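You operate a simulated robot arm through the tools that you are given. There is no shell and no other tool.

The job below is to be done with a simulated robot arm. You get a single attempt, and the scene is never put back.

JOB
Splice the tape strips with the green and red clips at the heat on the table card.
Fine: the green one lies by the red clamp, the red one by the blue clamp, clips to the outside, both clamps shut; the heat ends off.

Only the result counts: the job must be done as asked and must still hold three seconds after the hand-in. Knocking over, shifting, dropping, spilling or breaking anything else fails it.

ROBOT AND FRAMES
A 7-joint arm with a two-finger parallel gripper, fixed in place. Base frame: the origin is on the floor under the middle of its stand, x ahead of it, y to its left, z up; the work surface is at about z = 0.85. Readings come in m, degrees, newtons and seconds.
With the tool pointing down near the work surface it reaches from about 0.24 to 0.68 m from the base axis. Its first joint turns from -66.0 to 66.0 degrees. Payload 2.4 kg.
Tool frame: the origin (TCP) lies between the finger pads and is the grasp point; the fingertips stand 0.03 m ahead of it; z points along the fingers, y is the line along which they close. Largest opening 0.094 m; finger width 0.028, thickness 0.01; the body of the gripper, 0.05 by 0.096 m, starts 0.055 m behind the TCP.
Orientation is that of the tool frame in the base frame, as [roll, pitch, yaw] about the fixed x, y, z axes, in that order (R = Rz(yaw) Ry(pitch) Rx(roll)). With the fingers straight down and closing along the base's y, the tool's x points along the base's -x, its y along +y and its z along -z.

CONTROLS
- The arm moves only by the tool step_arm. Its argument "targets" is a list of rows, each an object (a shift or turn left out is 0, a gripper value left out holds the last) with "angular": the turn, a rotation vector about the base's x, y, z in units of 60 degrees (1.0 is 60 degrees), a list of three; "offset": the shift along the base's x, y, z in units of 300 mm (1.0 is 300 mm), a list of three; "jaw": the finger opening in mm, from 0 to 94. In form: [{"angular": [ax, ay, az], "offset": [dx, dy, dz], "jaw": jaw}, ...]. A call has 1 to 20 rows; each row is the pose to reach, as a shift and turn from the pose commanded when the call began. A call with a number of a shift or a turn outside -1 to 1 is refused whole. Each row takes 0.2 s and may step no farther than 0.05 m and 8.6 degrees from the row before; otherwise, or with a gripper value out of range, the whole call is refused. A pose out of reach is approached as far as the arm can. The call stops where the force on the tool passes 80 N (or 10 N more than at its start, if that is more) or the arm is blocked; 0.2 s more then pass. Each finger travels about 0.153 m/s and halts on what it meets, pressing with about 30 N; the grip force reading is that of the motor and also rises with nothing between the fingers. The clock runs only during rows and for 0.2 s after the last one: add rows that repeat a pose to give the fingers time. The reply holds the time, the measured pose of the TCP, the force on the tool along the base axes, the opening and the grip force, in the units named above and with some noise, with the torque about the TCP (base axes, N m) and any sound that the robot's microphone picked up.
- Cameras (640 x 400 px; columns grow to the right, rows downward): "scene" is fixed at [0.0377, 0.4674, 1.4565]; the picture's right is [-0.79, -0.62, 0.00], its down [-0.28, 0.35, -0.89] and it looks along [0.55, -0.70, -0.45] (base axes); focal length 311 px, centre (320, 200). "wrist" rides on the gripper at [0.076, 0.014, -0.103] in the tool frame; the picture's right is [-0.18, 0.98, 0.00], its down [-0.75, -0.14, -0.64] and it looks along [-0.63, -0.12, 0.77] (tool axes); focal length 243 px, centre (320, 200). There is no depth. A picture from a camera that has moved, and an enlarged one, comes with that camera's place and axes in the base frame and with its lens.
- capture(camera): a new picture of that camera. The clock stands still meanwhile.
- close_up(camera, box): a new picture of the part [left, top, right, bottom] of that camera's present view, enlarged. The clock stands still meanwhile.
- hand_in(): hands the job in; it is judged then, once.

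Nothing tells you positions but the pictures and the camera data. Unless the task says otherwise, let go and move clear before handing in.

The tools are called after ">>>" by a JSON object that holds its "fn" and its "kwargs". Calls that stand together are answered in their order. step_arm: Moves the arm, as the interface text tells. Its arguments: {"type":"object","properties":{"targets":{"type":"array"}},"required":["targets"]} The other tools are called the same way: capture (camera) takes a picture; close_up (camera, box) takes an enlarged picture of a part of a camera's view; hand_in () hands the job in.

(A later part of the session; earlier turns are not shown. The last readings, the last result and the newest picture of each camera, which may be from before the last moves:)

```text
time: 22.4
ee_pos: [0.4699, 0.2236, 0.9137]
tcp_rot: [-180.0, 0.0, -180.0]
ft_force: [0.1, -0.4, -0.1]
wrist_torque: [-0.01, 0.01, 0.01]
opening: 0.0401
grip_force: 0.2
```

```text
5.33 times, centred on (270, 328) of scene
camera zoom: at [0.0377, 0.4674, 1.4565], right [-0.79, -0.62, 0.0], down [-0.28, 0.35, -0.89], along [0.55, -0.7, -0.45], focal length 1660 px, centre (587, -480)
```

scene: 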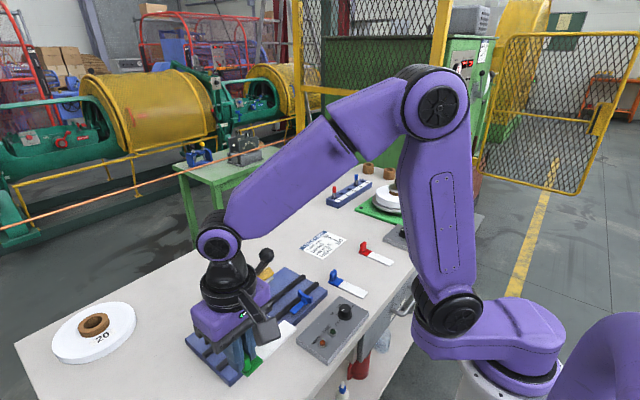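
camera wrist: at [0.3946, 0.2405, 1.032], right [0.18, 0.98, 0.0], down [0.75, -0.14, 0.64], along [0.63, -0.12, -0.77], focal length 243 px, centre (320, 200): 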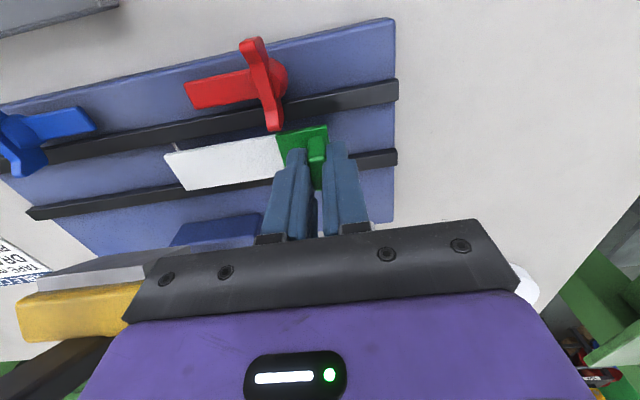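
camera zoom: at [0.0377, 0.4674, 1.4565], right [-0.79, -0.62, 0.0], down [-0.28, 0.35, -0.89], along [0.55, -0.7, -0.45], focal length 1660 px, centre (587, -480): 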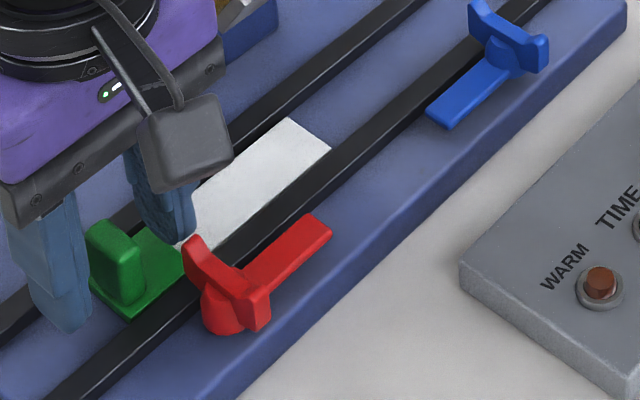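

Green lies in the channel with its end at the mark and its clip outward. I'll rise straight up, then back off to inspect the red clamp.

>>> {"fn": "step_arm", "kwargs": {"targets": [{"offset": [0, 0, 0.05], "jaw": 50}, {"offset": [0, 0, 0.15], "jaw": 60}, {"offset": [0, 0, 0.27], "jaw": 94}, {"offset": [-0.08, 0, 0.3], "jaw": 94}, {"offset": [-0.18, -0.01, 0.3]}, {"offset": [-0.28, -0.02, 0.3]}, {"offset": [-0.37, -0.03, 0.3]}, {"offset": [-0.37, -0.03, 0.3]}]}}

>>> {"fn": "capture", "kwargs": {"camera": "wrist"}}

>>> {"fn": "close_up", "kwargs": {"camera": "wrist", "box": [220, 100, 420, 240]}}

>>> {"fn": "close_up", "kwargs": {"camera": "scene", "box": [200, 270, 328, 366]}}

```text
time: 24.2
ee_pos: [0.3586, 0.2179, 1.0058]
tcp_rot: [-179.9, 0.0, 180.0]
ft_force: [-0.5, 0.4, 0.0]
wrist_torque: [0.03, 0.03, 0.01]
opening: 0.0941
grip_force: 0.0
```

```text
taken
camera wrist: at [0.2832, 0.2304, 1.106], right [0.18, 0.98, 0.0], down [0.75, -0.14, 0.64], along [0.63, -0.12, -0.77], focal length 243 px, centre (320, 200)
```

wrist: 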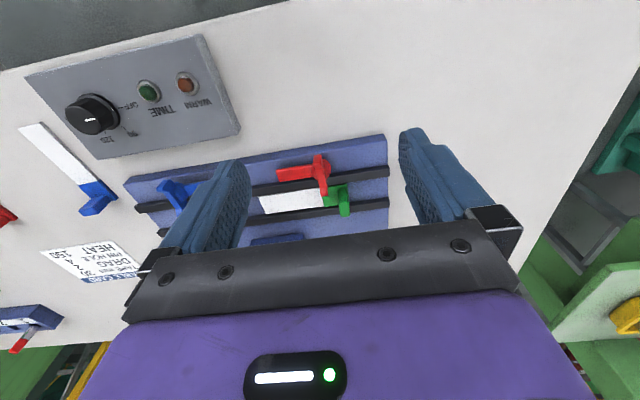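

```text
2.86 times, centred on (320, 170) of wrist
camera zoom: at [0.2832, 0.2304, 1.106], right [0.18, 0.98, 0.0], down [0.75, -0.14, 0.64], along [0.63, -0.12, -0.77], focal length 693 px, centre (320, 286)
```

zoom: 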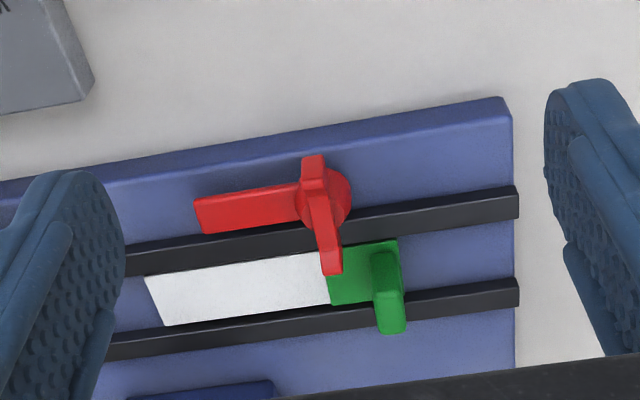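

```text
4.17 times, centred on (264, 318) of scene
camera zoom: at [0.0377, 0.4674, 1.4565], right [-0.79, -0.62, 0.0], down [-0.28, 0.35, -0.89], along [0.55, -0.7, -0.45], focal length 1297 px, centre (553, -292)
```

zoom: 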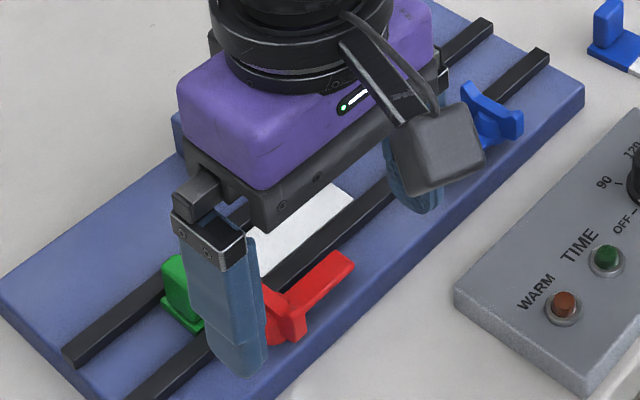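

Green sits straight in the channel. I'll zoom in on both clamps to locate their pivots and wings.

>>> {"fn": "close_up", "kwargs": {"camera": "wrist", "box": [270, 140, 350, 210]}}

>>> {"fn": "close_up", "kwargs": {"camera": "scene", "box": [230, 320, 290, 365]}}

>>> {"fn": "close_up", "kwargs": {"camera": "scene", "box": [280, 280, 340, 325]}}

```text
5.71 times, centred on (310, 175) of wrist
camera zoom: at [0.2832, 0.2304, 1.106], right [0.18, 0.98, 0.0], down [0.75, -0.14, 0.64], along [0.63, -0.12, -0.77], focal length 1386 px, centre (377, 343)
```

zoom: 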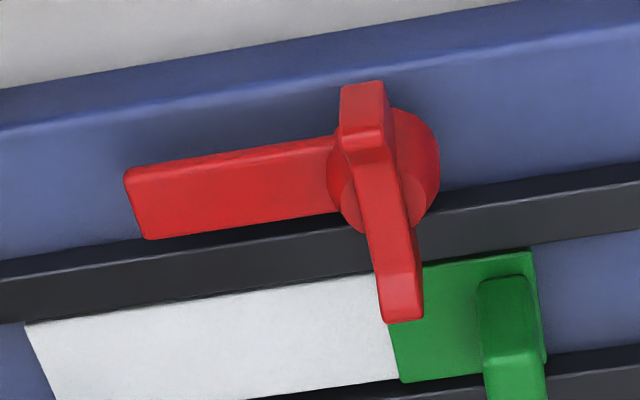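

```text
8.89 times, centred on (260, 342) of scene
camera zoom: at [0.0377, 0.4674, 1.4565], right [-0.79, -0.62, 0.0], down [-0.28, 0.35, -0.89], along [0.55, -0.7, -0.45], focal length 2767 px, centre (853, -1067)
```

zoom: 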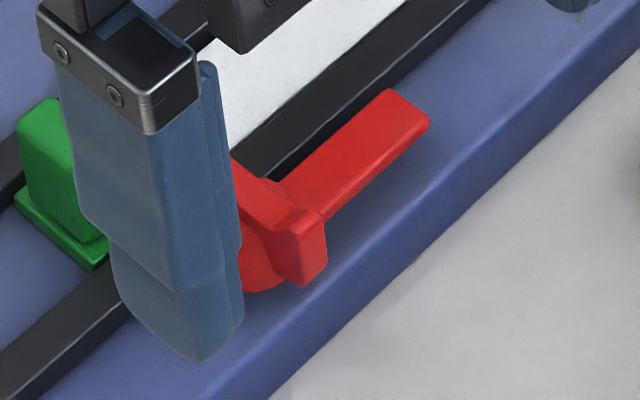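

```text
8.89 times, centred on (310, 302) of scene
camera zoom: at [0.0377, 0.4674, 1.4565], right [-0.79, -0.62, 0.0], down [-0.28, 0.35, -0.89], along [0.55, -0.7, -0.45], focal length 2767 px, centre (409, -711)
```

zoom: 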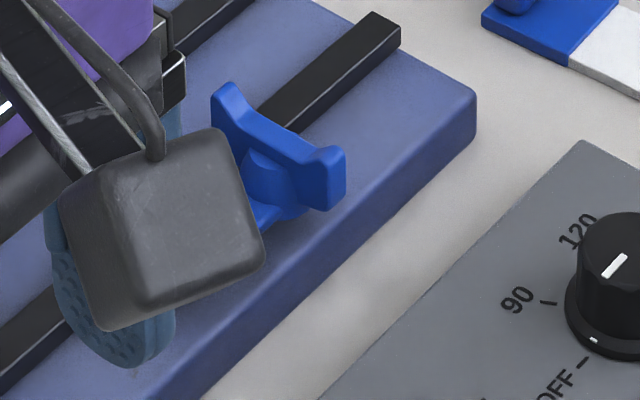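

The red clamp pivots near (0.417, 0.206); its arm, about 45 mm long with its top at z≈0.898, points towards -y and must swing to +x over the strip. Gripping the wing would swing the camera into the lever. Instead I'll turn the gripper to yaw 90° and push the arm around with the outer finger.

>>> {"fn": "step_arm", "kwargs": {"targets": [{"offset": [-0.004, -0.017, 0], "angular": [0, 0, -0.125]}, {"offset": [-0.008, -0.033, 0], "angular": [0, 0, -0.25]}, {"offset": [-0.012, -0.05, 0], "angular": [0, 0, -0.375]}, {"offset": [-0.016, -0.067, 0], "angular": [0, 0, -0.5]}, {"offset": [-0.02, -0.083, 0], "angular": [0, 0, -0.625]}, {"offset": [-0.025, -0.1, 0], "angular": [0, 0, -0.75]}]}}

>>> {"fn": "step_arm", "kwargs": {"targets": [{"offset": [-0.004, -0.017, 0], "angular": [0, 0, -0.125]}, {"offset": [-0.008, -0.033, 0], "angular": [0, 0, -0.25]}, {"offset": [-0.012, -0.05, 0], "angular": [0, 0, -0.375]}, {"offset": [-0.016, -0.067, 0], "angular": [0, 0, -0.5]}, {"offset": [-0.02, -0.083, 0], "angular": [0, 0, -0.625]}, {"offset": [-0.025, -0.1, 0], "angular": [0, 0, -0.75]}, {"offset": [-0.025, -0.1, 0], "angular": [0, 0, -0.75]}]}}

>>> {"fn": "capture", "kwargs": {"camera": "wrist"}}

>>> {"fn": "capture", "kwargs": {"camera": "scene"}}

```text
time: 25.6
ee_pos: [0.351, 0.1854, 1.0049]
tcp_rot: [-180.0, 0.0, 134.8]
ft_force: [-0.9, 0.5, 0.2]
wrist_torque: [0.0, -0.01, 0.02]
opening: 0.094
grip_force: 0.1
```

```text
time: 27.2
ee_pos: [0.3427, 0.1558, 1.0034]
tcp_rot: [180.0, 0.0, 89.9]
ft_force: [0.1, 0.0, -0.6]
wrist_torque: [0.0, -0.01, -0.01]
opening: 0.0939
grip_force: 0.1
```

```text
taken
camera wrist: at [0.3583, 0.2312, 1.1048], right [0.98, -0.19, 0.0], down [-0.14, -0.75, 0.64], along [-0.12, -0.63, -0.77], focal length 243 px, centre (320, 200)
```

wrist: 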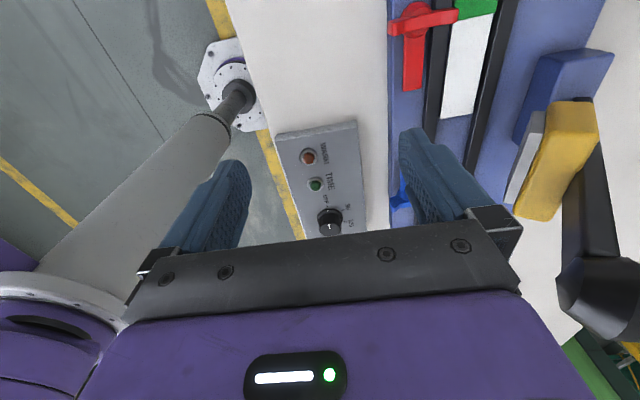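

```text
taken
```

scene: 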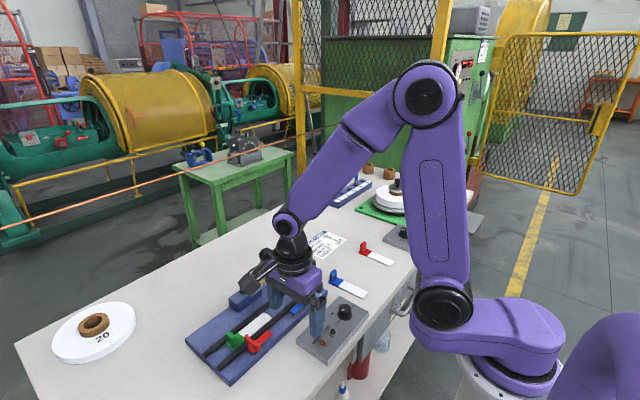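

The gripper is at yaw 90° with its outer finger beside the red clamp arm. I'll zoom in to refine the clamp geometry from this side.

>>> {"fn": "close_up", "kwargs": {"camera": "wrist", "box": [370, 0, 530, 120]}}

>>> {"fn": "close_up", "kwargs": {"camera": "wrist", "box": [380, 40, 640, 350]}}

>>> {"fn": "close_up", "kwargs": {"camera": "scene", "box": [190, 230, 350, 380]}}

```text
3.33 times, centred on (450, 60) of wrist
camera zoom: at [0.3583, 0.2312, 1.1048], right [0.98, -0.19, 0.0], down [-0.14, -0.75, 0.64], along [-0.12, -0.63, -0.77], focal length 809 px, centre (-113, 667)
```

zoom: 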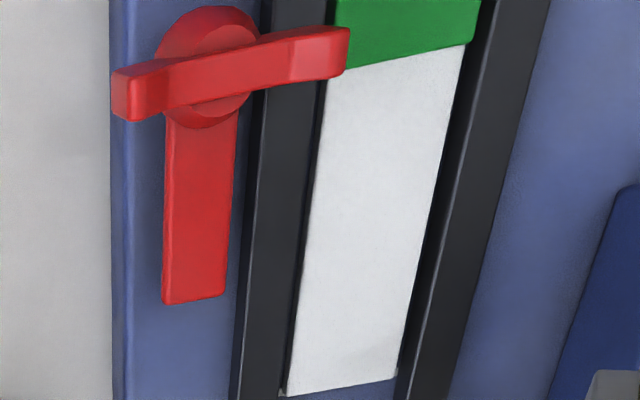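

```text
1.29 times, centred on (510, 195) of wrist
camera zoom: at [0.3583, 0.2312, 1.1048], right [0.98, -0.19, 0.0], down [-0.14, -0.75, 0.64], along [-0.12, -0.63, -0.77], focal length 313 px, centre (75, 206)
```

zoom: 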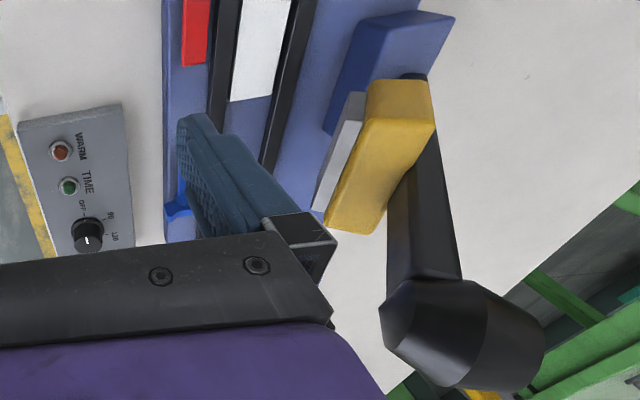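

```text
2.67 times, centred on (270, 305) of scene
camera zoom: at [0.0377, 0.4674, 1.4565], right [-0.79, -0.62, 0.0], down [-0.28, 0.35, -0.89], along [0.55, -0.7, -0.45], focal length 830 px, centre (453, -80)
```

zoom: 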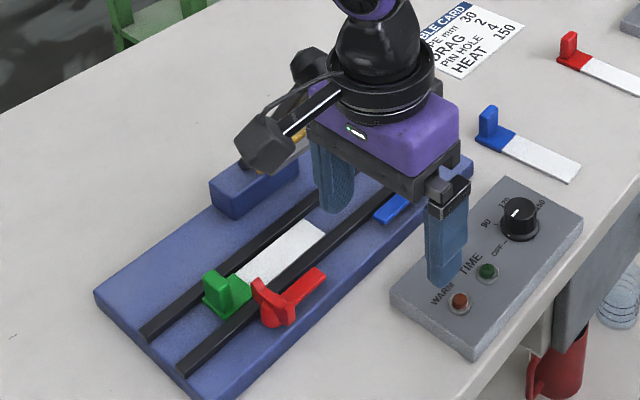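

The new view refines the clamp: pivot near (0.4235, 0.206), arm top only at z≈0.886, just above the rails. A cleaner way is to grip the wing with the camera on the far side (yaw 0) and turn +90°. I'll test whether yaw 0 is reachable, well clear of the lever.

>>> {"fn": "step_arm", "kwargs": {"targets": [{"offset": [0.02, 0.1, 0.03], "angular": [0, 0, 0]}, {"offset": [0.04, 0.2, 0.06], "angular": [0, 0, 0]}, {"offset": [0.08, 0.3, 0.09], "angular": [0, 0, -0.1]}, {"offset": [0.12, 0.383, 0.093], "angular": [0, 0, -0.2]}, {"offset": [0.12, 0.383, 0.093], "angular": [0, 0, -0.33]}, {"offset": [0.12, 0.383, 0.093], "angular": [0, 0, -0.46]}, {"offset": [0.12, 0.383, 0.093], "angular": [0, 0, -0.6]}, {"offset": [0.12, 0.383, 0.093], "angular": [0, 0, -0.74]}, {"offset": [0.12, 0.383, 0.093], "angular": [0, 0, -0.75]}]}}

```text
time: 29.2
ee_pos: [0.3785, 0.2682, 1.0331]
tcp_rot: [-180.0, 0.0, 44.9]
ft_force: [-0.2, -0.1, 0.4]
wrist_torque: [0.0, 0.0, -0.01]
opening: 0.0939
grip_force: 0.2
```

Yaw 45° was reached without trouble. I'll continue to yaw 0°.

>>> {"fn": "step_arm", "kwargs": {"targets": [{"angular": [0, 0, -0.125]}, {"angular": [0, 0, -0.25]}, {"angular": [0, 0, -0.375]}, {"angular": [0, 0, -0.5]}, {"angular": [0, 0, -0.625]}, {"angular": [0, 0, -0.75]}, {"angular": [0, 0, -0.75]}]}}

>>> {"fn": "capture", "kwargs": {"camera": "wrist"}}

>>> {"fn": "capture", "kwargs": {"camera": "scene"}}

```text
time: 30.8
ee_pos: [0.3763, 0.1547, 0.9911]
tcp_rot: [-174.5, -0.9, 3.2]
ft_force: [-0.7, -0.2, -0.4]
wrist_torque: [-0.02, 0.01, 0.02]
opening: 0.094
grip_force: 0.0
out of reach, approached as far as the arm can: row 2, 3, 4, 5, 6, 7
```

```text
taken
camera wrist: at [0.4523, 0.1356, 1.0914], right [-0.13, -0.99, -0.1], down [-0.77, 0.03, 0.64], along [-0.63, 0.16, -0.76], focal length 243 px, centre (320, 200)
```

wrist: 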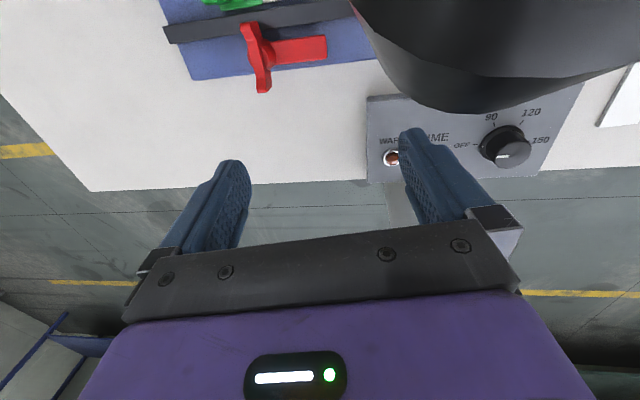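

```text
taken
```

scene: 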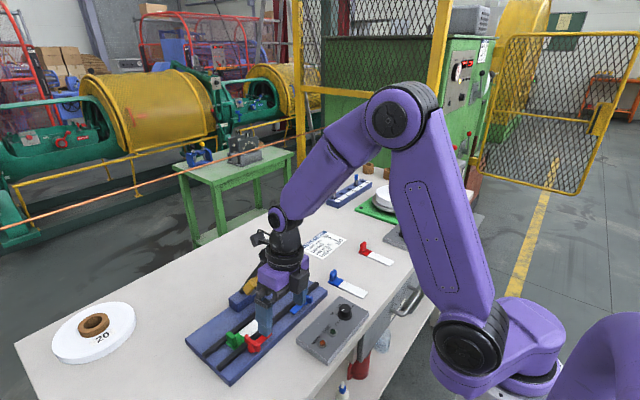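

Yaw 0° is out of reach and the arm drifted towards the lever while approximating it, though the force stayed at zero. I'll back out upward and return to yaw 45°, then check that the lever hasn't moved.

>>> {"fn": "step_arm", "kwargs": {"targets": [{"offset": [0, 0, 0.1], "angular": [0, 0, 0.125]}, {"offset": [0, 0, 0.15], "angular": [0, 0, 0.25]}, {"offset": [0, 0, 0.15], "angular": [0, 0, 0.375]}, {"offset": [0, 0, 0.15], "angular": [0, 0, 0.5]}, {"offset": [0, 0, 0.15], "angular": [0, 0, 0.625]}, {"offset": [0, 0, 0.15], "angular": [0, 0, 0.75]}, {"offset": [0, 0, 0.15], "angular": [0, 0, 0.75]}]}}

>>> {"fn": "capture", "kwargs": {"camera": "scene"}}

>>> {"fn": "close_up", "kwargs": {"camera": "scene", "box": [220, 240, 348, 320]}}

```text
time: 32.4
ee_pos: [0.3747, 0.1572, 1.0316]
tcp_rot: [-174.6, -0.9, 48.7]
ft_force: [0.7, -0.2, 0.3]
wrist_torque: [0.04, 0.0, 0.02]
opening: 0.0939
grip_force: 0.1
```

```text
taken
```

scene: 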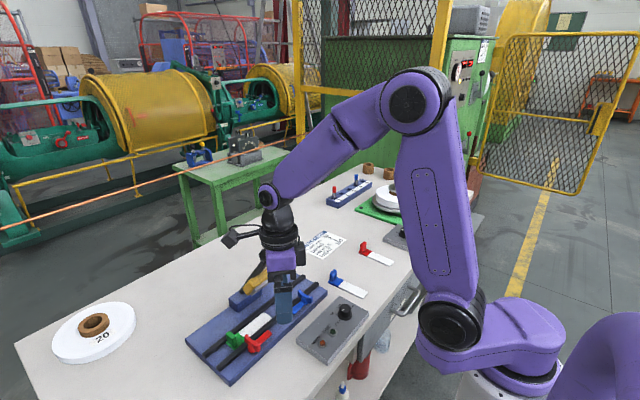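

```text
5.00 times, centred on (284, 280) of scene
camera zoom: at [0.0377, 0.4674, 1.4565], right [-0.79, -0.62, 0.0], down [-0.28, 0.35, -0.89], along [0.55, -0.7, -0.45], focal length 1556 px, centre (500, -200)
```

zoom: 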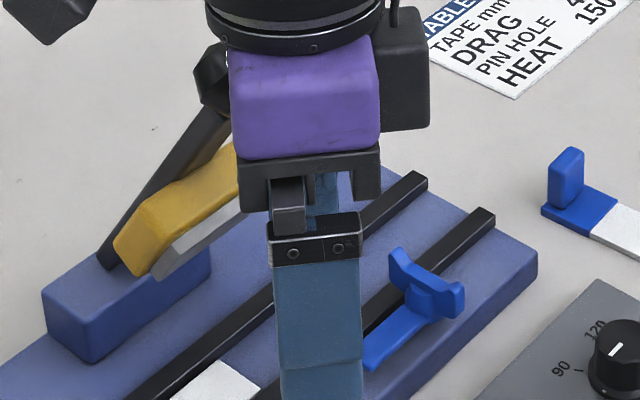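

The lever is unchanged. I'll straighten the small tilt and turn back to yaw 180°. My plan then is to grip the wing with the tool leaning about 20° away from its camera side, so the camera clears the lever during a +90° turn.

>>> {"fn": "step_arm", "kwargs": {"targets": [{"offset": [-0.04, 0.05, 0], "angular": [-0.035, -0.029, 0]}, {"offset": [-0.08, 0.16, 0], "angular": [-0.0707, -0.0577, 0]}, {"offset": [-0.08, 0.16, 0], "angular": [-0.0707, -0.0577, 0]}]}}

>>> {"fn": "step_arm", "kwargs": {"targets": [{"angular": [0, 0, 0.14]}, {"angular": [0, 0, 0.28]}, {"angular": [0, 0, 0.42]}, {"angular": [0, 0, 0.56]}, {"angular": [0, 0, 0.7]}, {"angular": [0, 0, 0.84]}, {"angular": [0, 0, 0.94]}, {"angular": [0, 0, 0.94]}]}}

>>> {"fn": "step_arm", "kwargs": {"targets": [{"angular": [0, 0, 0.14]}, {"angular": [0, 0, 0.28]}, {"angular": [0, 0, 0.42]}, {"angular": [0, 0, 0.56]}, {"angular": [0, 0, 0.7]}, {"angular": [0, 0, 0.84]}, {"angular": [0, 0, 0.94]}, {"angular": [0, 0, 0.94]}]}}

```text
time: 33.2
ee_pos: [0.3511, 0.2029, 1.033]
tcp_rot: [-179.9, 0.1, 48.5]
ft_force: [-0.4, -0.5, -0.1]
wrist_torque: [0.01, 0.01, -0.01]
opening: 0.0939
grip_force: 0.1
```

```text
time: 35.0
ee_pos: [0.3506, 0.2035, 1.0327]
tcp_rot: [-180.0, -0.1, 104.9]
ft_force: [1.0, 0.2, -0.5]
wrist_torque: [0.04, 0.01, -0.03]
opening: 0.0941
grip_force: 0.1
```

```text
time: 36.8
ee_pos: [0.3511, 0.2053, 1.0311]
tcp_rot: [-179.9, 0.0, 161.3]
ft_force: [-0.5, -0.2, -0.5]
wrist_torque: [-0.02, 0.01, -0.01]
opening: 0.0941
grip_force: 0.0
```

I'm at yaw 161°. I'll finish the turn to 180°, then lean the tool 15° and move above the red wing with the fingers at 40 mm.

>>> {"fn": "step_arm", "kwargs": {"targets": [{"angular": [0, 0, 0.104]}, {"angular": [0, 0, 0.208]}, {"angular": [0, 0, 0.3117]}, {"angular": [0, 0, 0.3117], "jaw": 40}]}}

>>> {"fn": "step_arm", "kwargs": {"targets": [{"angular": [0, 0.125, 0], "offset": [0.05, 0, -0.03], "jaw": 40}, {"angular": [0, 0.25, 0], "offset": [0.1, 0, -0.08]}, {"angular": [0, 0.25, 0], "offset": [0.18, 0, -0.15]}, {"angular": [0, 0.25, 0], "offset": [0.255, 0.004, -0.21]}, {"angular": [0, 0.25, 0], "offset": [0.255, 0.004, -0.21]}]}}

>>> {"fn": "capture", "kwargs": {"camera": "wrist"}}

>>> {"fn": "close_up", "kwargs": {"camera": "scene", "box": [180, 240, 340, 360]}}

```text
time: 37.8
ee_pos: [0.3502, 0.2049, 1.0317]
tcp_rot: [-179.9, 0.2, -180.0]
ft_force: [0.0, 0.5, 1.0]
wrist_torque: [0.05, -0.02, -0.01]
opening: 0.04
grip_force: 0.2
```

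```text
time: 39.0
ee_pos: [0.4266, 0.2084, 0.9672]
tcp_rot: [-179.9, -15.0, 180.0]
ft_force: [-0.1, 0.4, 0.7]
wrist_torque: [-0.03, 0.01, 0.01]
opening: 0.0401
grip_force: 0.1
```

```text
taken
camera wrist: at [0.3811, 0.2216, 1.0849], right [0.18, 0.98, -0.05], down [0.89, -0.14, 0.43], along [0.41, -0.12, -0.9], focal length 243 px, centre (320, 200)
```

wrist: 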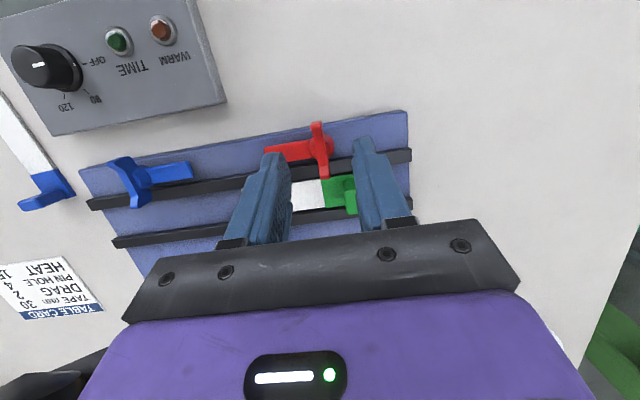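

```text
3.33 times, centred on (260, 300) of scene
camera zoom: at [0.0378, 0.4674, 1.4565], right [-0.79, -0.62, 0.0], down [-0.28, 0.35, -0.89], along [0.55, -0.7, -0.45], focal length 1038 px, centre (520, -133)
```

zoom: 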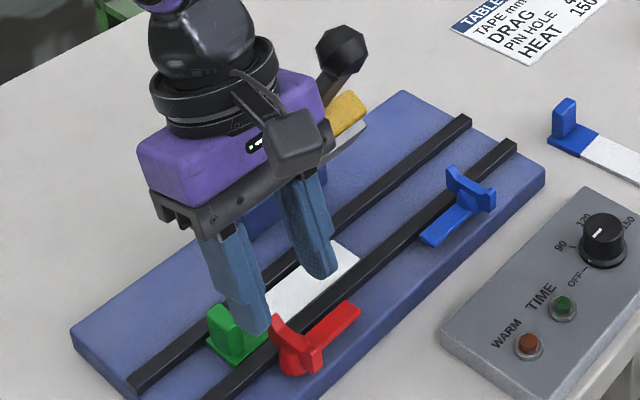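

The lean worked. From this steeper view I'll zoom in on the red clamp between the fingers.

>>> {"fn": "close_up", "kwargs": {"camera": "wrist", "box": [250, 100, 410, 220]}}

```text
3.33 times, centred on (330, 160) of wrist
camera zoom: at [0.3811, 0.2216, 1.0849], right [0.18, 0.98, -0.05], down [0.89, -0.14, 0.43], along [0.41, -0.12, -0.9], focal length 809 px, centre (287, 333)
```

zoom: 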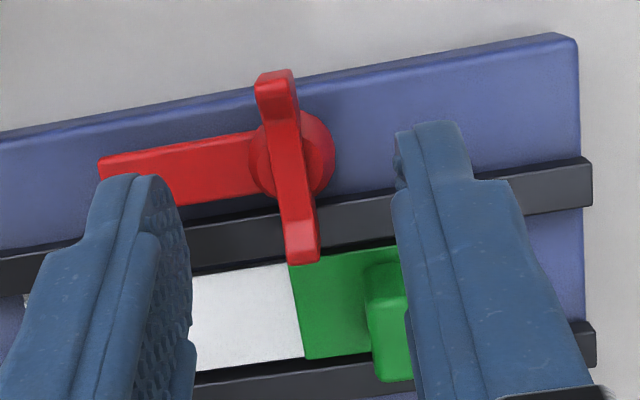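

The pivot is at (0.423, 0.206). I'll descend around the wing until the fingertips reach about z=0.899, watching the force.

>>> {"fn": "step_arm", "kwargs": {"targets": [{"offset": [0.005, -0.004, -0.04]}, {"offset": [0.005, -0.004, -0.08]}, {"offset": [0.005, -0.004, -0.11]}, {"offset": [0.005, -0.004, -0.126]}, {"offset": [0.005, -0.004, -0.126]}]}}

>>> {"fn": "close_up", "kwargs": {"camera": "wrist", "box": [230, 90, 430, 240]}}

>>> {"fn": "close_up", "kwargs": {"camera": "scene", "box": [210, 300, 310, 370]}}

```text
time: 40.2
ee_pos: [0.4297, 0.2043, 0.9306]
tcp_rot: [-180.0, -15.1, 180.0]
ft_force: [-0.6, 0.0, -0.3]
wrist_torque: [-0.01, 0.01, 0.03]
opening: 0.04
grip_force: 0.0
```

```text
2.67 times, centred on (330, 165) of wrist
camera zoom: at [0.3833, 0.2194, 1.0479], right [0.18, 0.98, -0.05], down [0.89, -0.14, 0.43], along [0.41, -0.12, -0.9], focal length 647 px, centre (293, 293)
```

zoom: 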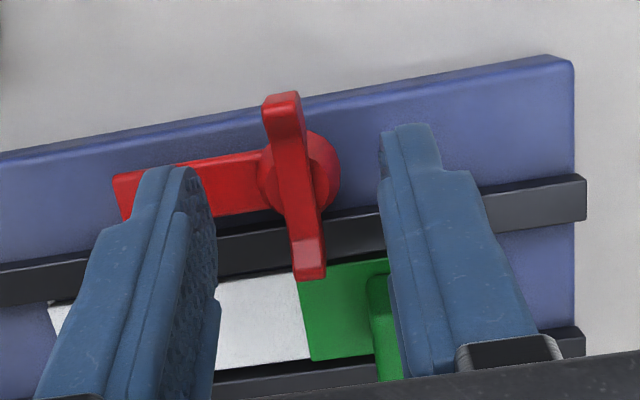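

```text
5.71 times, centred on (260, 335) of scene
camera zoom: at [0.0377, 0.4674, 1.4565], right [-0.79, -0.62, 0.0], down [-0.28, 0.35, -0.89], along [0.55, -0.7, -0.45], focal length 1779 px, centre (663, -571)
```

zoom: 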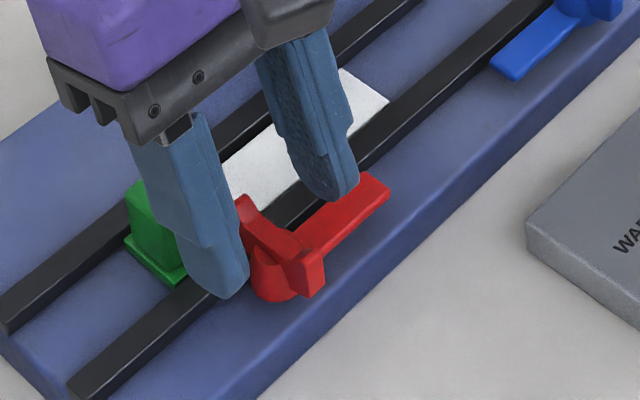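

The fingers straddle the wing. I'll close on it.

>>> {"fn": "step_arm", "kwargs": {"targets": [{"offset": [0, 0.003, -0.004], "jaw": 25}, {"offset": [0, 0.003, -0.004], "jaw": 12}, {"offset": [0, 0.003, -0.004], "jaw": 5}, {"offset": [0, 0.003, -0.004], "jaw": 5}, {"offset": [0, 0.003, -0.004], "jaw": 5}]}}

>>> {"fn": "close_up", "kwargs": {"camera": "wrist", "box": [230, 90, 430, 240]}}

```text
time: 41.4
ee_pos: [0.429, 0.2045, 0.9297]
tcp_rot: [-179.9, -15.0, 179.9]
ft_force: [-1.0, -3.5, -1.1]
wrist_torque: [-0.04, -0.1, 0.1]
opening: 0.0077
grip_force: 41.7
```

```text
2.67 times, centred on (330, 165) of wrist
camera zoom: at [0.3827, 0.2194, 1.0466], right [0.18, 0.98, -0.05], down [0.89, -0.14, 0.43], along [0.41, -0.12, -0.9], focal length 647 px, centre (293, 293)
```

zoom: 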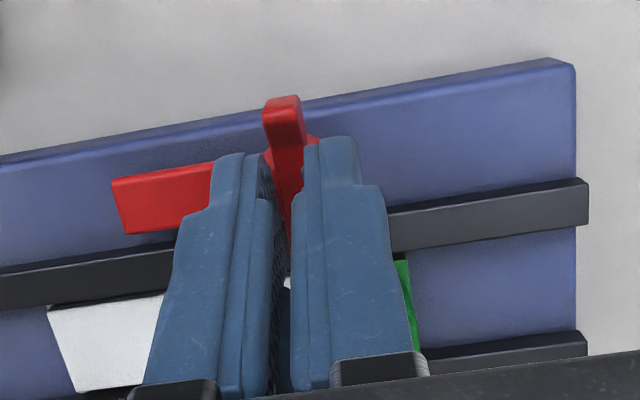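

The wing is gripped (7.7 mm, nearly centred). I'll turn it +45° about the pivot and check.

>>> {"fn": "step_arm", "kwargs": {"targets": [{"offset": [0.0002, 0.0027, 0], "angular": [0, 0, 0.125]}, {"offset": [0, 0.0054, 0], "angular": [0, 0, 0.25]}, {"offset": [-0.0004, 0.0082, 0], "angular": [0, 0, 0.375]}, {"offset": [-0.0013, 0.0107, 0], "angular": [0, 0, 0.5]}, {"offset": [-0.0024, 0.0133, 0], "angular": [0, 0, 0.625]}, {"offset": [-0.0039, 0.0155, 0], "angular": [0, 0, 0.75]}, {"offset": [-0.0039, 0.0155, 0], "angular": [0, 0, 0.75]}]}}

>>> {"fn": "close_up", "kwargs": {"camera": "scene", "box": [180, 240, 340, 370]}}

>>> {"fn": "capture", "kwargs": {"camera": "wrist"}}

```text
time: 43.0
ee_pos: [0.428, 0.2079, 0.9298]
tcp_rot: [-179.9, -15.3, -135.0]
ft_force: [6.0, -18.1, -19.6]
wrist_torque: [-0.56, 0.08, 0.12]
opening: 0.0079
grip_force: 42.1
```

```text
3.08 times, centred on (260, 305) of scene
camera zoom: at [0.0382, 0.467, 1.4566], right [-0.79, -0.62, 0.0], down [-0.28, 0.35, -0.89], along [0.55, -0.7, -0.45], focal length 958 px, centre (505, -123)
```

zoom: 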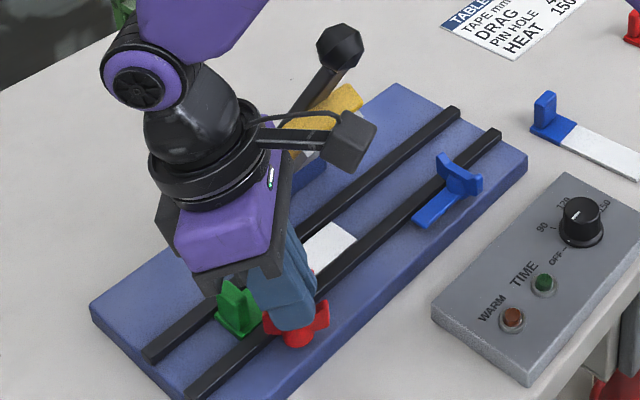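

```text
taken
camera wrist: at [0.3853, 0.1851, 1.0469], right [-0.57, 0.82, -0.05], down [0.73, 0.53, 0.42], along [0.37, 0.2, -0.91], focal length 243 px, centre (320, 200)
```

wrist: 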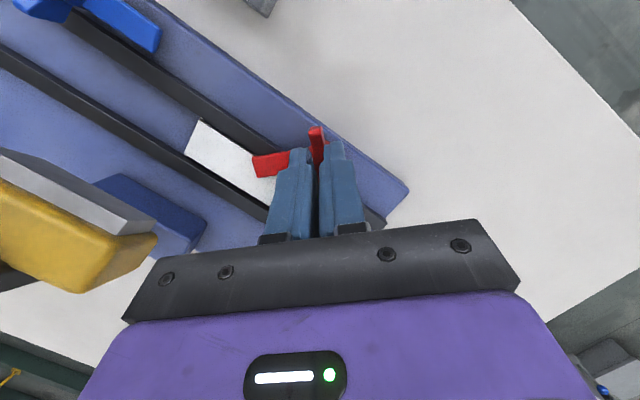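

The clamp is turning along with the grip; the side force is modest. I'll continue the other 45°, correcting slightly for the measured force.

>>> {"fn": "step_arm", "kwargs": {"targets": [{"offset": [-0.002, -0.0003, -0.0017], "angular": [0, 0, 0.125]}, {"offset": [-0.0043, -0.0007, -0.0033], "angular": [0, 0, 0.25]}, {"offset": [-0.0067, 0.0003, -0.0033], "angular": [0, 0, 0.375]}, {"offset": [-0.0093, 0.0013, -0.0033], "angular": [0, 0, 0.5]}, {"offset": [-0.012, 0.0017, -0.0033], "angular": [0, 0, 0.625]}, {"offset": [-0.0147, 0.002, -0.0033], "angular": [0, 0, 0.75]}, {"offset": [-0.0147, 0.002, -0.0033], "angular": [0, 0, 0.75]}]}}

>>> {"fn": "close_up", "kwargs": {"camera": "scene", "box": [180, 240, 340, 370]}}

>>> {"fn": "capture", "kwargs": {"camera": "wrist"}}

```text
time: 44.6
ee_pos: [0.4255, 0.209, 0.9302]
tcp_rot: [-179.6, -15.0, -90.1]
ft_force: [15.6, -21.4, 9.0]
wrist_torque: [0.04, -0.29, 0.09]
opening: 0.0077
grip_force: 41.9
```

```text
3.08 times, centred on (260, 305) of scene
camera zoom: at [0.038, 0.4667, 1.4567], right [-0.79, -0.62, 0.0], down [-0.28, 0.35, -0.89], along [0.55, -0.7, -0.45], focal length 958 px, centre (505, -123)
```

zoom: 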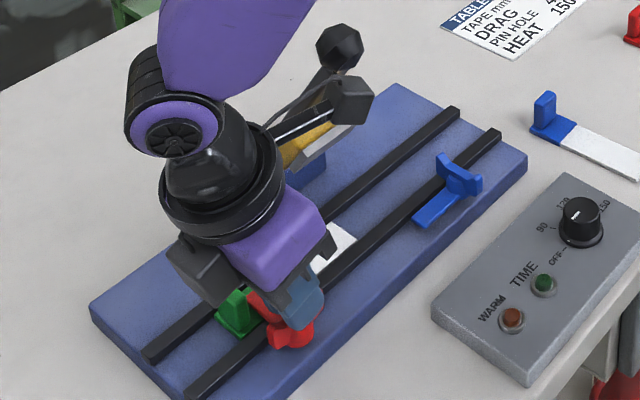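

```text
taken
camera wrist: at [0.4106, 0.1618, 1.0467], right [-0.98, 0.18, -0.05], down [0.14, 0.89, 0.43], along [0.12, 0.41, -0.9], focal length 243 px, centre (320, 200)
```

wrist: 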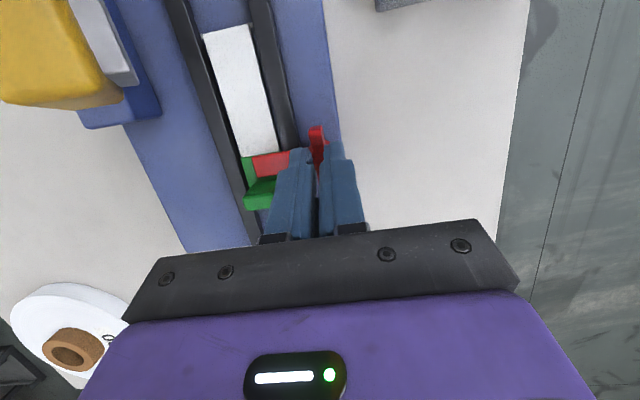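

The red arm now crosses the channel over the strip. I'll zoom in to check the angle and that the strip hasn't shifted.

>>> {"fn": "close_up", "kwargs": {"camera": "wrist", "box": [170, 0, 370, 220]}}

>>> {"fn": "close_up", "kwargs": {"camera": "scene", "box": [220, 300, 320, 365]}}

```text
1.82 times, centred on (270, 110) of wrist
camera zoom: at [0.4106, 0.1618, 1.0467], right [-0.98, 0.18, -0.05], down [0.14, 0.89, 0.43], along [0.12, 0.41, -0.9], focal length 441 px, centre (411, 364)
```

zoom: 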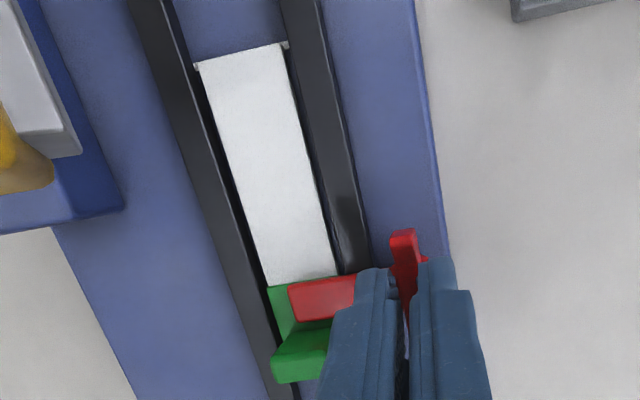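

```text
6.15 times, centred on (270, 332) of scene
camera zoom: at [0.038, 0.4667, 1.4567], right [-0.79, -0.62, 0.0], down [-0.28, 0.35, -0.89], along [0.55, -0.7, -0.45], focal length 1915 px, centre (628, -615)
```

zoom: 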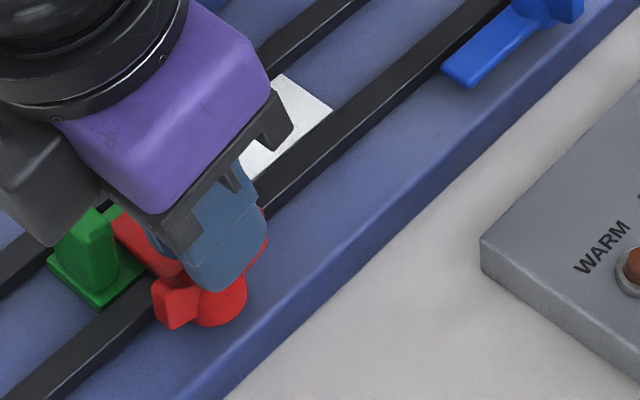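

The strip end is exactly on the mark, with the mark showing at both corners, and the clamp is turned 90°. I'll test for an end stop with a small extra 3° turn.

>>> {"fn": "step_arm", "kwargs": {"targets": [{"offset": [-0.001, -0.002, 0], "angular": [0, 0, 0.025]}, {"offset": [-0.001, -0.002, 0], "angular": [0, 0, 0.05]}, {"offset": [-0.001, -0.002, 0], "angular": [0, 0, 0.05]}]}}

```text
time: 45.4
ee_pos: [0.4243, 0.2091, 0.9294]
tcp_rot: [-179.6, -14.8, -87.2]
ft_force: [25.2, -10.5, 13.4]
wrist_torque: [-0.15, -0.45, -1.2]
opening: 0.0083
grip_force: 42.5
```

The torque rose to 1.2 Nm, so the clamp is at its end stop — shut. I'll relax the overshoot, open slightly and rise.

>>> {"fn": "step_arm", "kwargs": {"targets": [{"offset": [0, 0, 0], "angular": [0, 0, -0.05]}, {"offset": [0, 0, 0], "angular": [0, 0, -0.05], "jaw": 14}, {"offset": [0, 0, 0], "angular": [0, 0, -0.05], "jaw": 24}, {"offset": [0, 0, 0], "angular": [0, 0, -0.05], "jaw": 24}]}}

>>> {"fn": "step_arm", "kwargs": {"targets": [{"offset": [0, 0, 0.05]}, {"offset": [0, 0.02, 0.15]}, {"offset": [-0.05, 0.06, 0.25]}, {"offset": [-0.12, 0.1, 0.35]}, {"offset": [-0.2, 0.14, 0.4]}, {"offset": [-0.25, 0.18, 0.4]}, {"offset": [-0.25, 0.18, 0.4]}]}}

>>> {"fn": "capture", "kwargs": {"camera": "scene"}}

>>> {"fn": "close_up", "kwargs": {"camera": "scene", "box": [180, 270, 340, 380]}}

```text
time: 46.4
ee_pos: [0.4213, 0.2108, 0.928]
tcp_rot: [179.9, -15.1, -90.1]
ft_force: [0.2, 0.9, -1.0]
wrist_torque: [0.0, 0.02, -0.01]
opening: 0.0239
grip_force: 0.0
```

```text
time: 48.0
ee_pos: [0.3487, 0.2629, 1.0479]
tcp_rot: [-179.8, -15.0, -90.1]
ft_force: [-1.0, -0.6, -0.2]
wrist_torque: [-0.02, 0.01, -0.01]
opening: 0.0243
grip_force: 0.0
```

```text
taken
```

scene: 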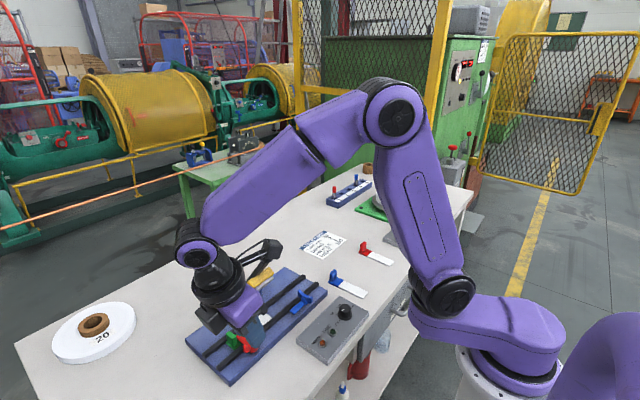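

```text
3.64 times, centred on (260, 325) of scene
camera zoom: at [0.0377, 0.4674, 1.4565], right [-0.79, -0.62, 0.0], down [-0.28, 0.35, -0.89], along [0.55, -0.7, -0.45], focal length 1132 px, centre (538, -254)
```

zoom: 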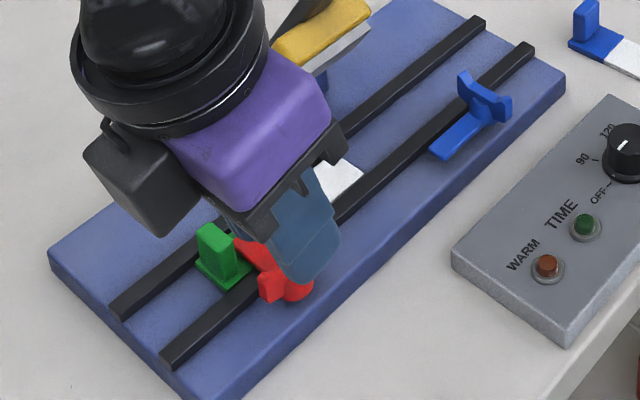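

The red clamp is shut. Next is the red strip: I'll straighten the lean, staying at yaw 270°, and travel in front of the lever to above its tab near (0.440, -0.266).

>>> {"fn": "step_arm", "kwargs": {"targets": [{"offset": [-0.02, -0.1, 0.01], "angular": [0.125, 0, 0], "jaw": 50}, {"offset": [-0.05, -0.25, 0.02], "angular": [0.25, 0, 0]}, {"offset": [-0.06, -0.4, 0.02], "angular": [0.25, 0, 0]}, {"offset": [-0.06, -0.55, 0.02], "angular": [0.25, 0, 0]}, {"offset": [-0.06, -0.7, 0.02], "angular": [0.25, 0, 0]}, {"offset": [-0.06, -0.85, 0.02], "angular": [0.25, 0, 0]}, {"offset": [-0.06, -0.95, 0.02], "angular": [0.25, 0, 0]}, {"offset": [-0.06, -0.95, 0.02], "angular": [0.25, 0, 0]}]}}

>>> {"fn": "step_arm", "kwargs": {"targets": [{"offset": [0.05, -0.13, -0.02]}, {"offset": [0.1, -0.26, -0.05]}, {"offset": [0.16, -0.39, -0.08]}, {"offset": [0.22, -0.52, -0.11]}, {"offset": [0.28, -0.65, -0.14]}, {"offset": [0.34, -0.77, -0.17]}, {"offset": [0.364, -0.813, -0.213]}, {"offset": [0.364, -0.813, -0.213]}]}}

>>> {"fn": "capture", "kwargs": {"camera": "wrist"}}

>>> {"fn": "capture", "kwargs": {"camera": "scene"}}

```text
time: 49.8
ee_pos: [0.3302, -0.0227, 1.0515]
tcp_rot: [-179.9, 0.0, -90.0]
ft_force: [0.0, 1.1, 0.7]
wrist_torque: [-0.01, 0.01, 0.03]
opening: 0.0499
grip_force: 0.1
```

```text
time: 51.6
ee_pos: [0.4408, -0.2666, 0.9896]
tcp_rot: [-179.9, 0.0, -90.1]
ft_force: [-0.4, -1.1, -0.1]
wrist_torque: [0.03, 0.01, -0.01]
opening: 0.0501
grip_force: 0.2
```

```text
taken
camera wrist: at [0.4264, -0.3436, 1.091], right [-0.98, 0.19, 0.0], down [0.14, 0.75, 0.64], along [0.12, 0.63, -0.77], focal length 243 px, centre (320, 200)
```

wrist: 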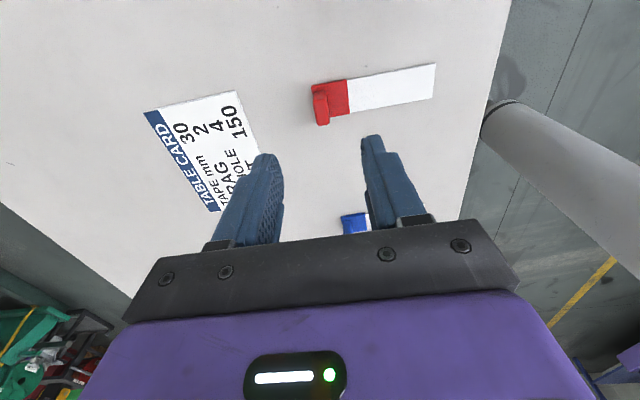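

```text
taken
```

scene: 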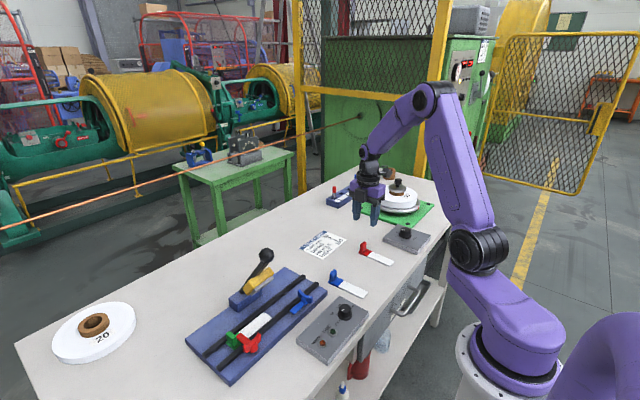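

The scene shows the green strip clamped under the red arm. I'm now above the red strip, so I'll zoom in on both.

>>> {"fn": "close_up", "kwargs": {"camera": "wrist", "box": [290, 40, 450, 140]}}

>>> {"fn": "close_up", "kwargs": {"camera": "scene", "box": [190, 270, 330, 380]}}

```text
4.00 times, centred on (370, 90) of wrist
camera zoom: at [0.4264, -0.3436, 1.091], right [-0.98, 0.19, 0.0], down [0.14, 0.75, 0.64], along [0.12, 0.63, -0.77], focal length 970 px, centre (120, 640)
```

zoom: 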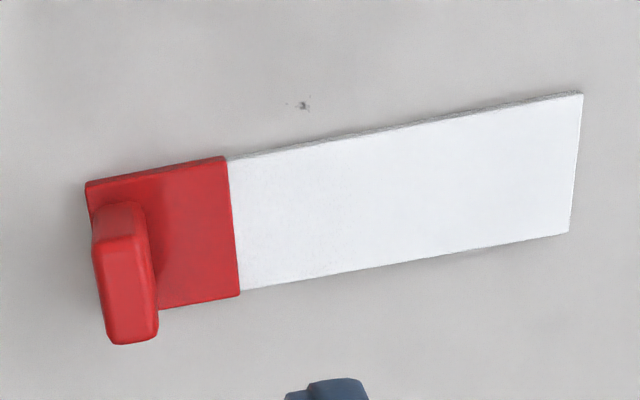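

```text
3.64 times, centred on (260, 325) of scene
camera zoom: at [0.0377, 0.4674, 1.4565], right [-0.79, -0.62, 0.0], down [-0.28, 0.35, -0.89], along [0.55, -0.7, -0.45], focal length 1132 px, centre (538, -254)
```

zoom: 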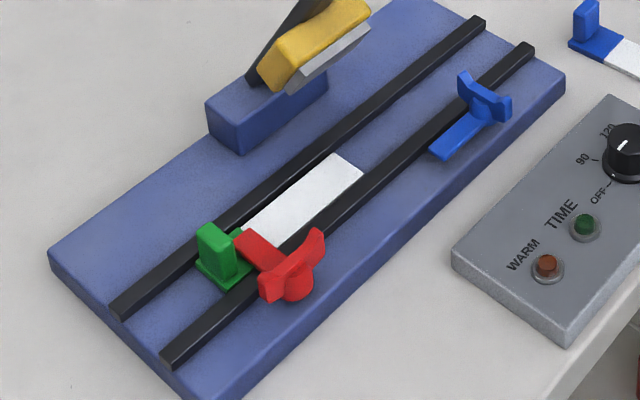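

The red clamp arm lies across green's clip, and green is straight. The red strip's tab is at (0.4394, -0.2675), so I'm almost exactly above it; I'll descend and grip it.

>>> {"fn": "step_arm", "kwargs": {"targets": [{"offset": [-0.003, 0, -0.08]}, {"offset": [-0.003, 0, -0.16]}, {"offset": [-0.003, 0, -0.24]}, {"offset": [-0.003, 0, -0.29]}, {"offset": [-0.003, 0, -0.317]}, {"offset": [-0.003, 0, -0.317]}]}}

>>> {"fn": "close_up", "kwargs": {"camera": "wrist", "box": [200, 100, 440, 250]}}

```text
time: 53.0
ee_pos: [0.4387, -0.2638, 0.8958]
tcp_rot: [-180.0, 0.0, -90.0]
ft_force: [0.5, 0.8, -1.0]
wrist_torque: [-0.01, 0.04, 0.01]
opening: 0.0499
grip_force: 0.0
```

```text
2.67 times, centred on (320, 175) of wrist
camera zoom: at [0.4254, -0.3406, 0.9973], right [-0.98, 0.19, 0.0], down [0.14, 0.75, 0.64], along [0.12, 0.63, -0.77], focal length 647 px, centre (320, 267)
```

zoom: 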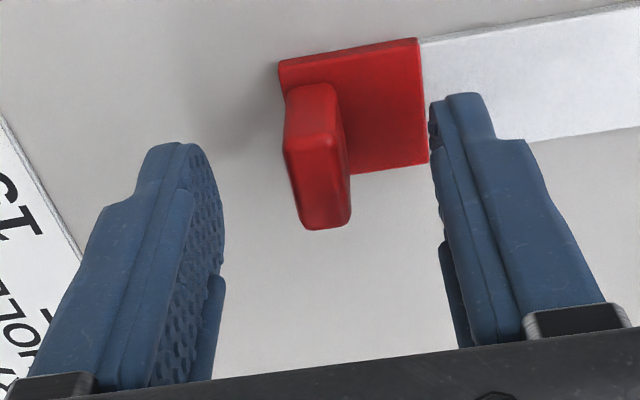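

I'm at the right height; the tab is about 1.5 mm further towards -y than the grip centre, so I'll shift slightly and close.

>>> {"fn": "step_arm", "kwargs": {"targets": [{"offset": [0, -0.005, 0]}, {"offset": [0, -0.005, 0], "jaw": 30}, {"offset": [0, -0.005, 0], "jaw": 15}, {"offset": [0, -0.005, 0], "jaw": 4}, {"offset": [0, -0.005, 0], "jaw": 0}, {"offset": [0, -0.005, 0], "jaw": 0}, {"offset": [0, -0.005, 0], "jaw": 0}]}}

>>> {"fn": "step_arm", "kwargs": {"targets": [{"offset": [0, 0, 0.03]}, {"offset": [0, 0, 0.1]}, {"offset": [0, 0, 0.2]}, {"offset": [0, 0, 0.32]}, {"offset": [0, 0, 0.43]}, {"offset": [0, 0, 0.523]}, {"offset": [0, 0, 0.523]}]}}

>>> {"fn": "capture", "kwargs": {"camera": "wrist"}}

>>> {"fn": "close_up", "kwargs": {"camera": "wrist", "box": [250, 100, 490, 250]}}

```text
time: 54.6
ee_pos: [0.4395, -0.2658, 0.8953]
tcp_rot: [-179.8, 0.0, -90.2]
ft_force: [0.3, 0.5, -0.2]
wrist_torque: [-0.03, 0.04, -0.03]
opening: 0.0108
grip_force: 29.4
```

```text
time: 56.2
ee_pos: [0.4386, -0.2658, 1.0536]
tcp_rot: [-179.9, -0.1, -90.2]
ft_force: [0.1, 0.0, -0.1]
wrist_torque: [0.0, -0.01, -0.02]
opening: 0.0108
grip_force: 30.2
```

```text
taken
camera wrist: at [0.4251, -0.342, 1.1542], right [-0.98, 0.19, 0.0], down [0.14, 0.75, 0.64], along [0.12, 0.63, -0.77], focal length 243 px, centre (320, 200)
```

wrist: 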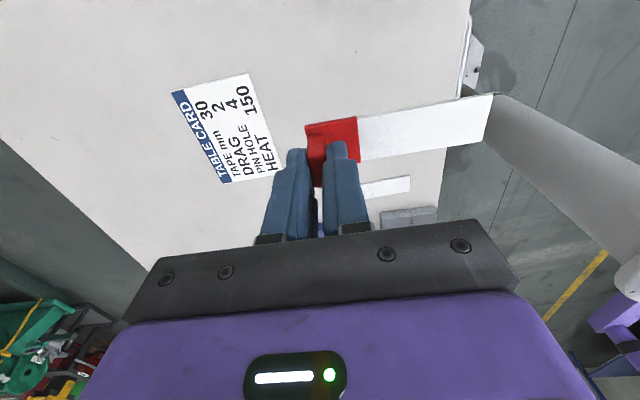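

```text
2.67 times, centred on (370, 175) of wrist
camera zoom: at [0.4251, -0.342, 1.1542], right [-0.98, 0.19, 0.0], down [0.14, 0.75, 0.64], along [0.12, 0.63, -0.77], focal length 647 px, centre (187, 267)
```

zoom: 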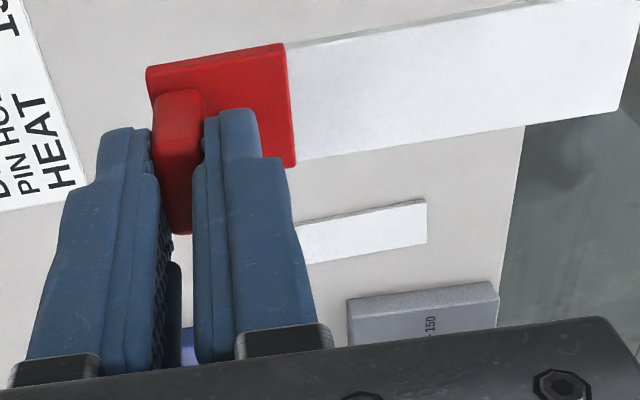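

The red strip is held level. I'll carry it to the -y end of the channel while turning -90°, so its clip points to -y.

>>> {"fn": "step_arm", "kwargs": {"targets": [{"offset": [-0.011, 0.072, 0], "angular": [0, 0, -0.125]}, {"offset": [-0.022, 0.144, 0], "angular": [0, 0, -0.25]}, {"offset": [-0.033, 0.216, 0], "angular": [0, 0, -0.375]}, {"offset": [-0.044, 0.288, 0], "angular": [0, 0, -0.5]}, {"offset": [-0.055, 0.36, 0], "angular": [0, 0, -0.625]}, {"offset": [-0.067, 0.433, 0], "angular": [0, 0, -0.75]}]}}

>>> {"fn": "step_arm", "kwargs": {"targets": [{"offset": [0.028, 0.042, 0], "angular": [0, 0, -0.125]}, {"offset": [0.057, 0.084, 0], "angular": [0, 0, -0.25]}, {"offset": [0.085, 0.126, 0], "angular": [0, 0, -0.375]}, {"offset": [0.114, 0.168, 0], "angular": [0, 0, -0.5]}, {"offset": [0.142, 0.21, 0], "angular": [0, 0, -0.625]}, {"offset": [0.171, 0.253, 0], "angular": [0, 0, -0.75]}, {"offset": [0.171, 0.253, -0.1], "angular": [0, 0, -0.75]}, {"offset": [0.171, 0.253, -0.2], "angular": [0, 0, -0.75]}, {"offset": [0.171, 0.253, -0.3], "angular": [0, 0, -0.75]}, {"offset": [0.171, 0.253, -0.357], "angular": [0, 0, -0.75]}, {"offset": [0.171, 0.253, -0.357], "angular": [0, 0, -0.75]}]}}

>>> {"fn": "capture", "kwargs": {"camera": "wrist"}}

>>> {"fn": "close_up", "kwargs": {"camera": "scene", "box": [200, 220, 390, 370]}}

```text
time: 57.6
ee_pos: [0.4195, -0.1354, 1.0536]
tcp_rot: [-179.9, 0.0, -135.3]
ft_force: [-0.3, 0.4, -0.6]
wrist_torque: [-0.01, 0.01, -0.05]
opening: 0.0108
grip_force: 30.2
```

```text
time: 60.0
ee_pos: [0.4681, -0.0613, 0.9466]
tcp_rot: [-179.9, 0.0, 179.9]
ft_force: [-0.1, 0.2, -0.2]
wrist_torque: [-0.01, -0.03, -0.01]
opening: 0.0106
grip_force: 29.9
```

```text
taken
camera wrist: at [0.3917, -0.047, 1.0478], right [0.19, 0.98, 0.0], down [0.75, -0.14, 0.64], along [0.63, -0.12, -0.77], focal length 243 px, centre (320, 200)
```

wrist: 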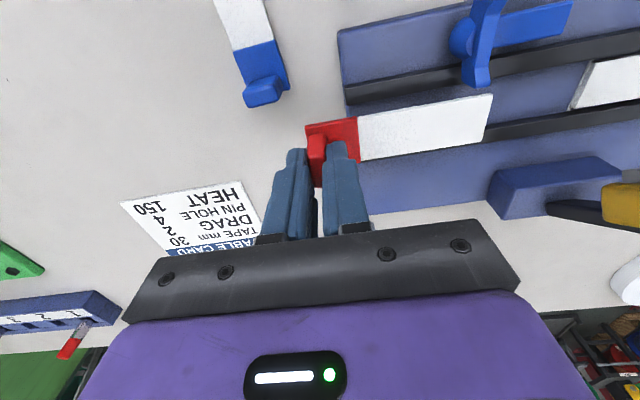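

```text
2.67 times, centred on (295, 295) of scene
camera zoom: at [0.0377, 0.4674, 1.4565], right [-0.79, -0.62, 0.0], down [-0.28, 0.35, -0.89], along [0.55, -0.7, -0.45], focal length 830 px, centre (387, -53)
```

zoom: 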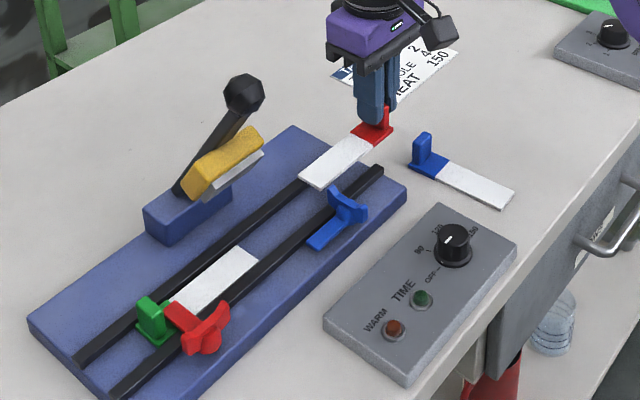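

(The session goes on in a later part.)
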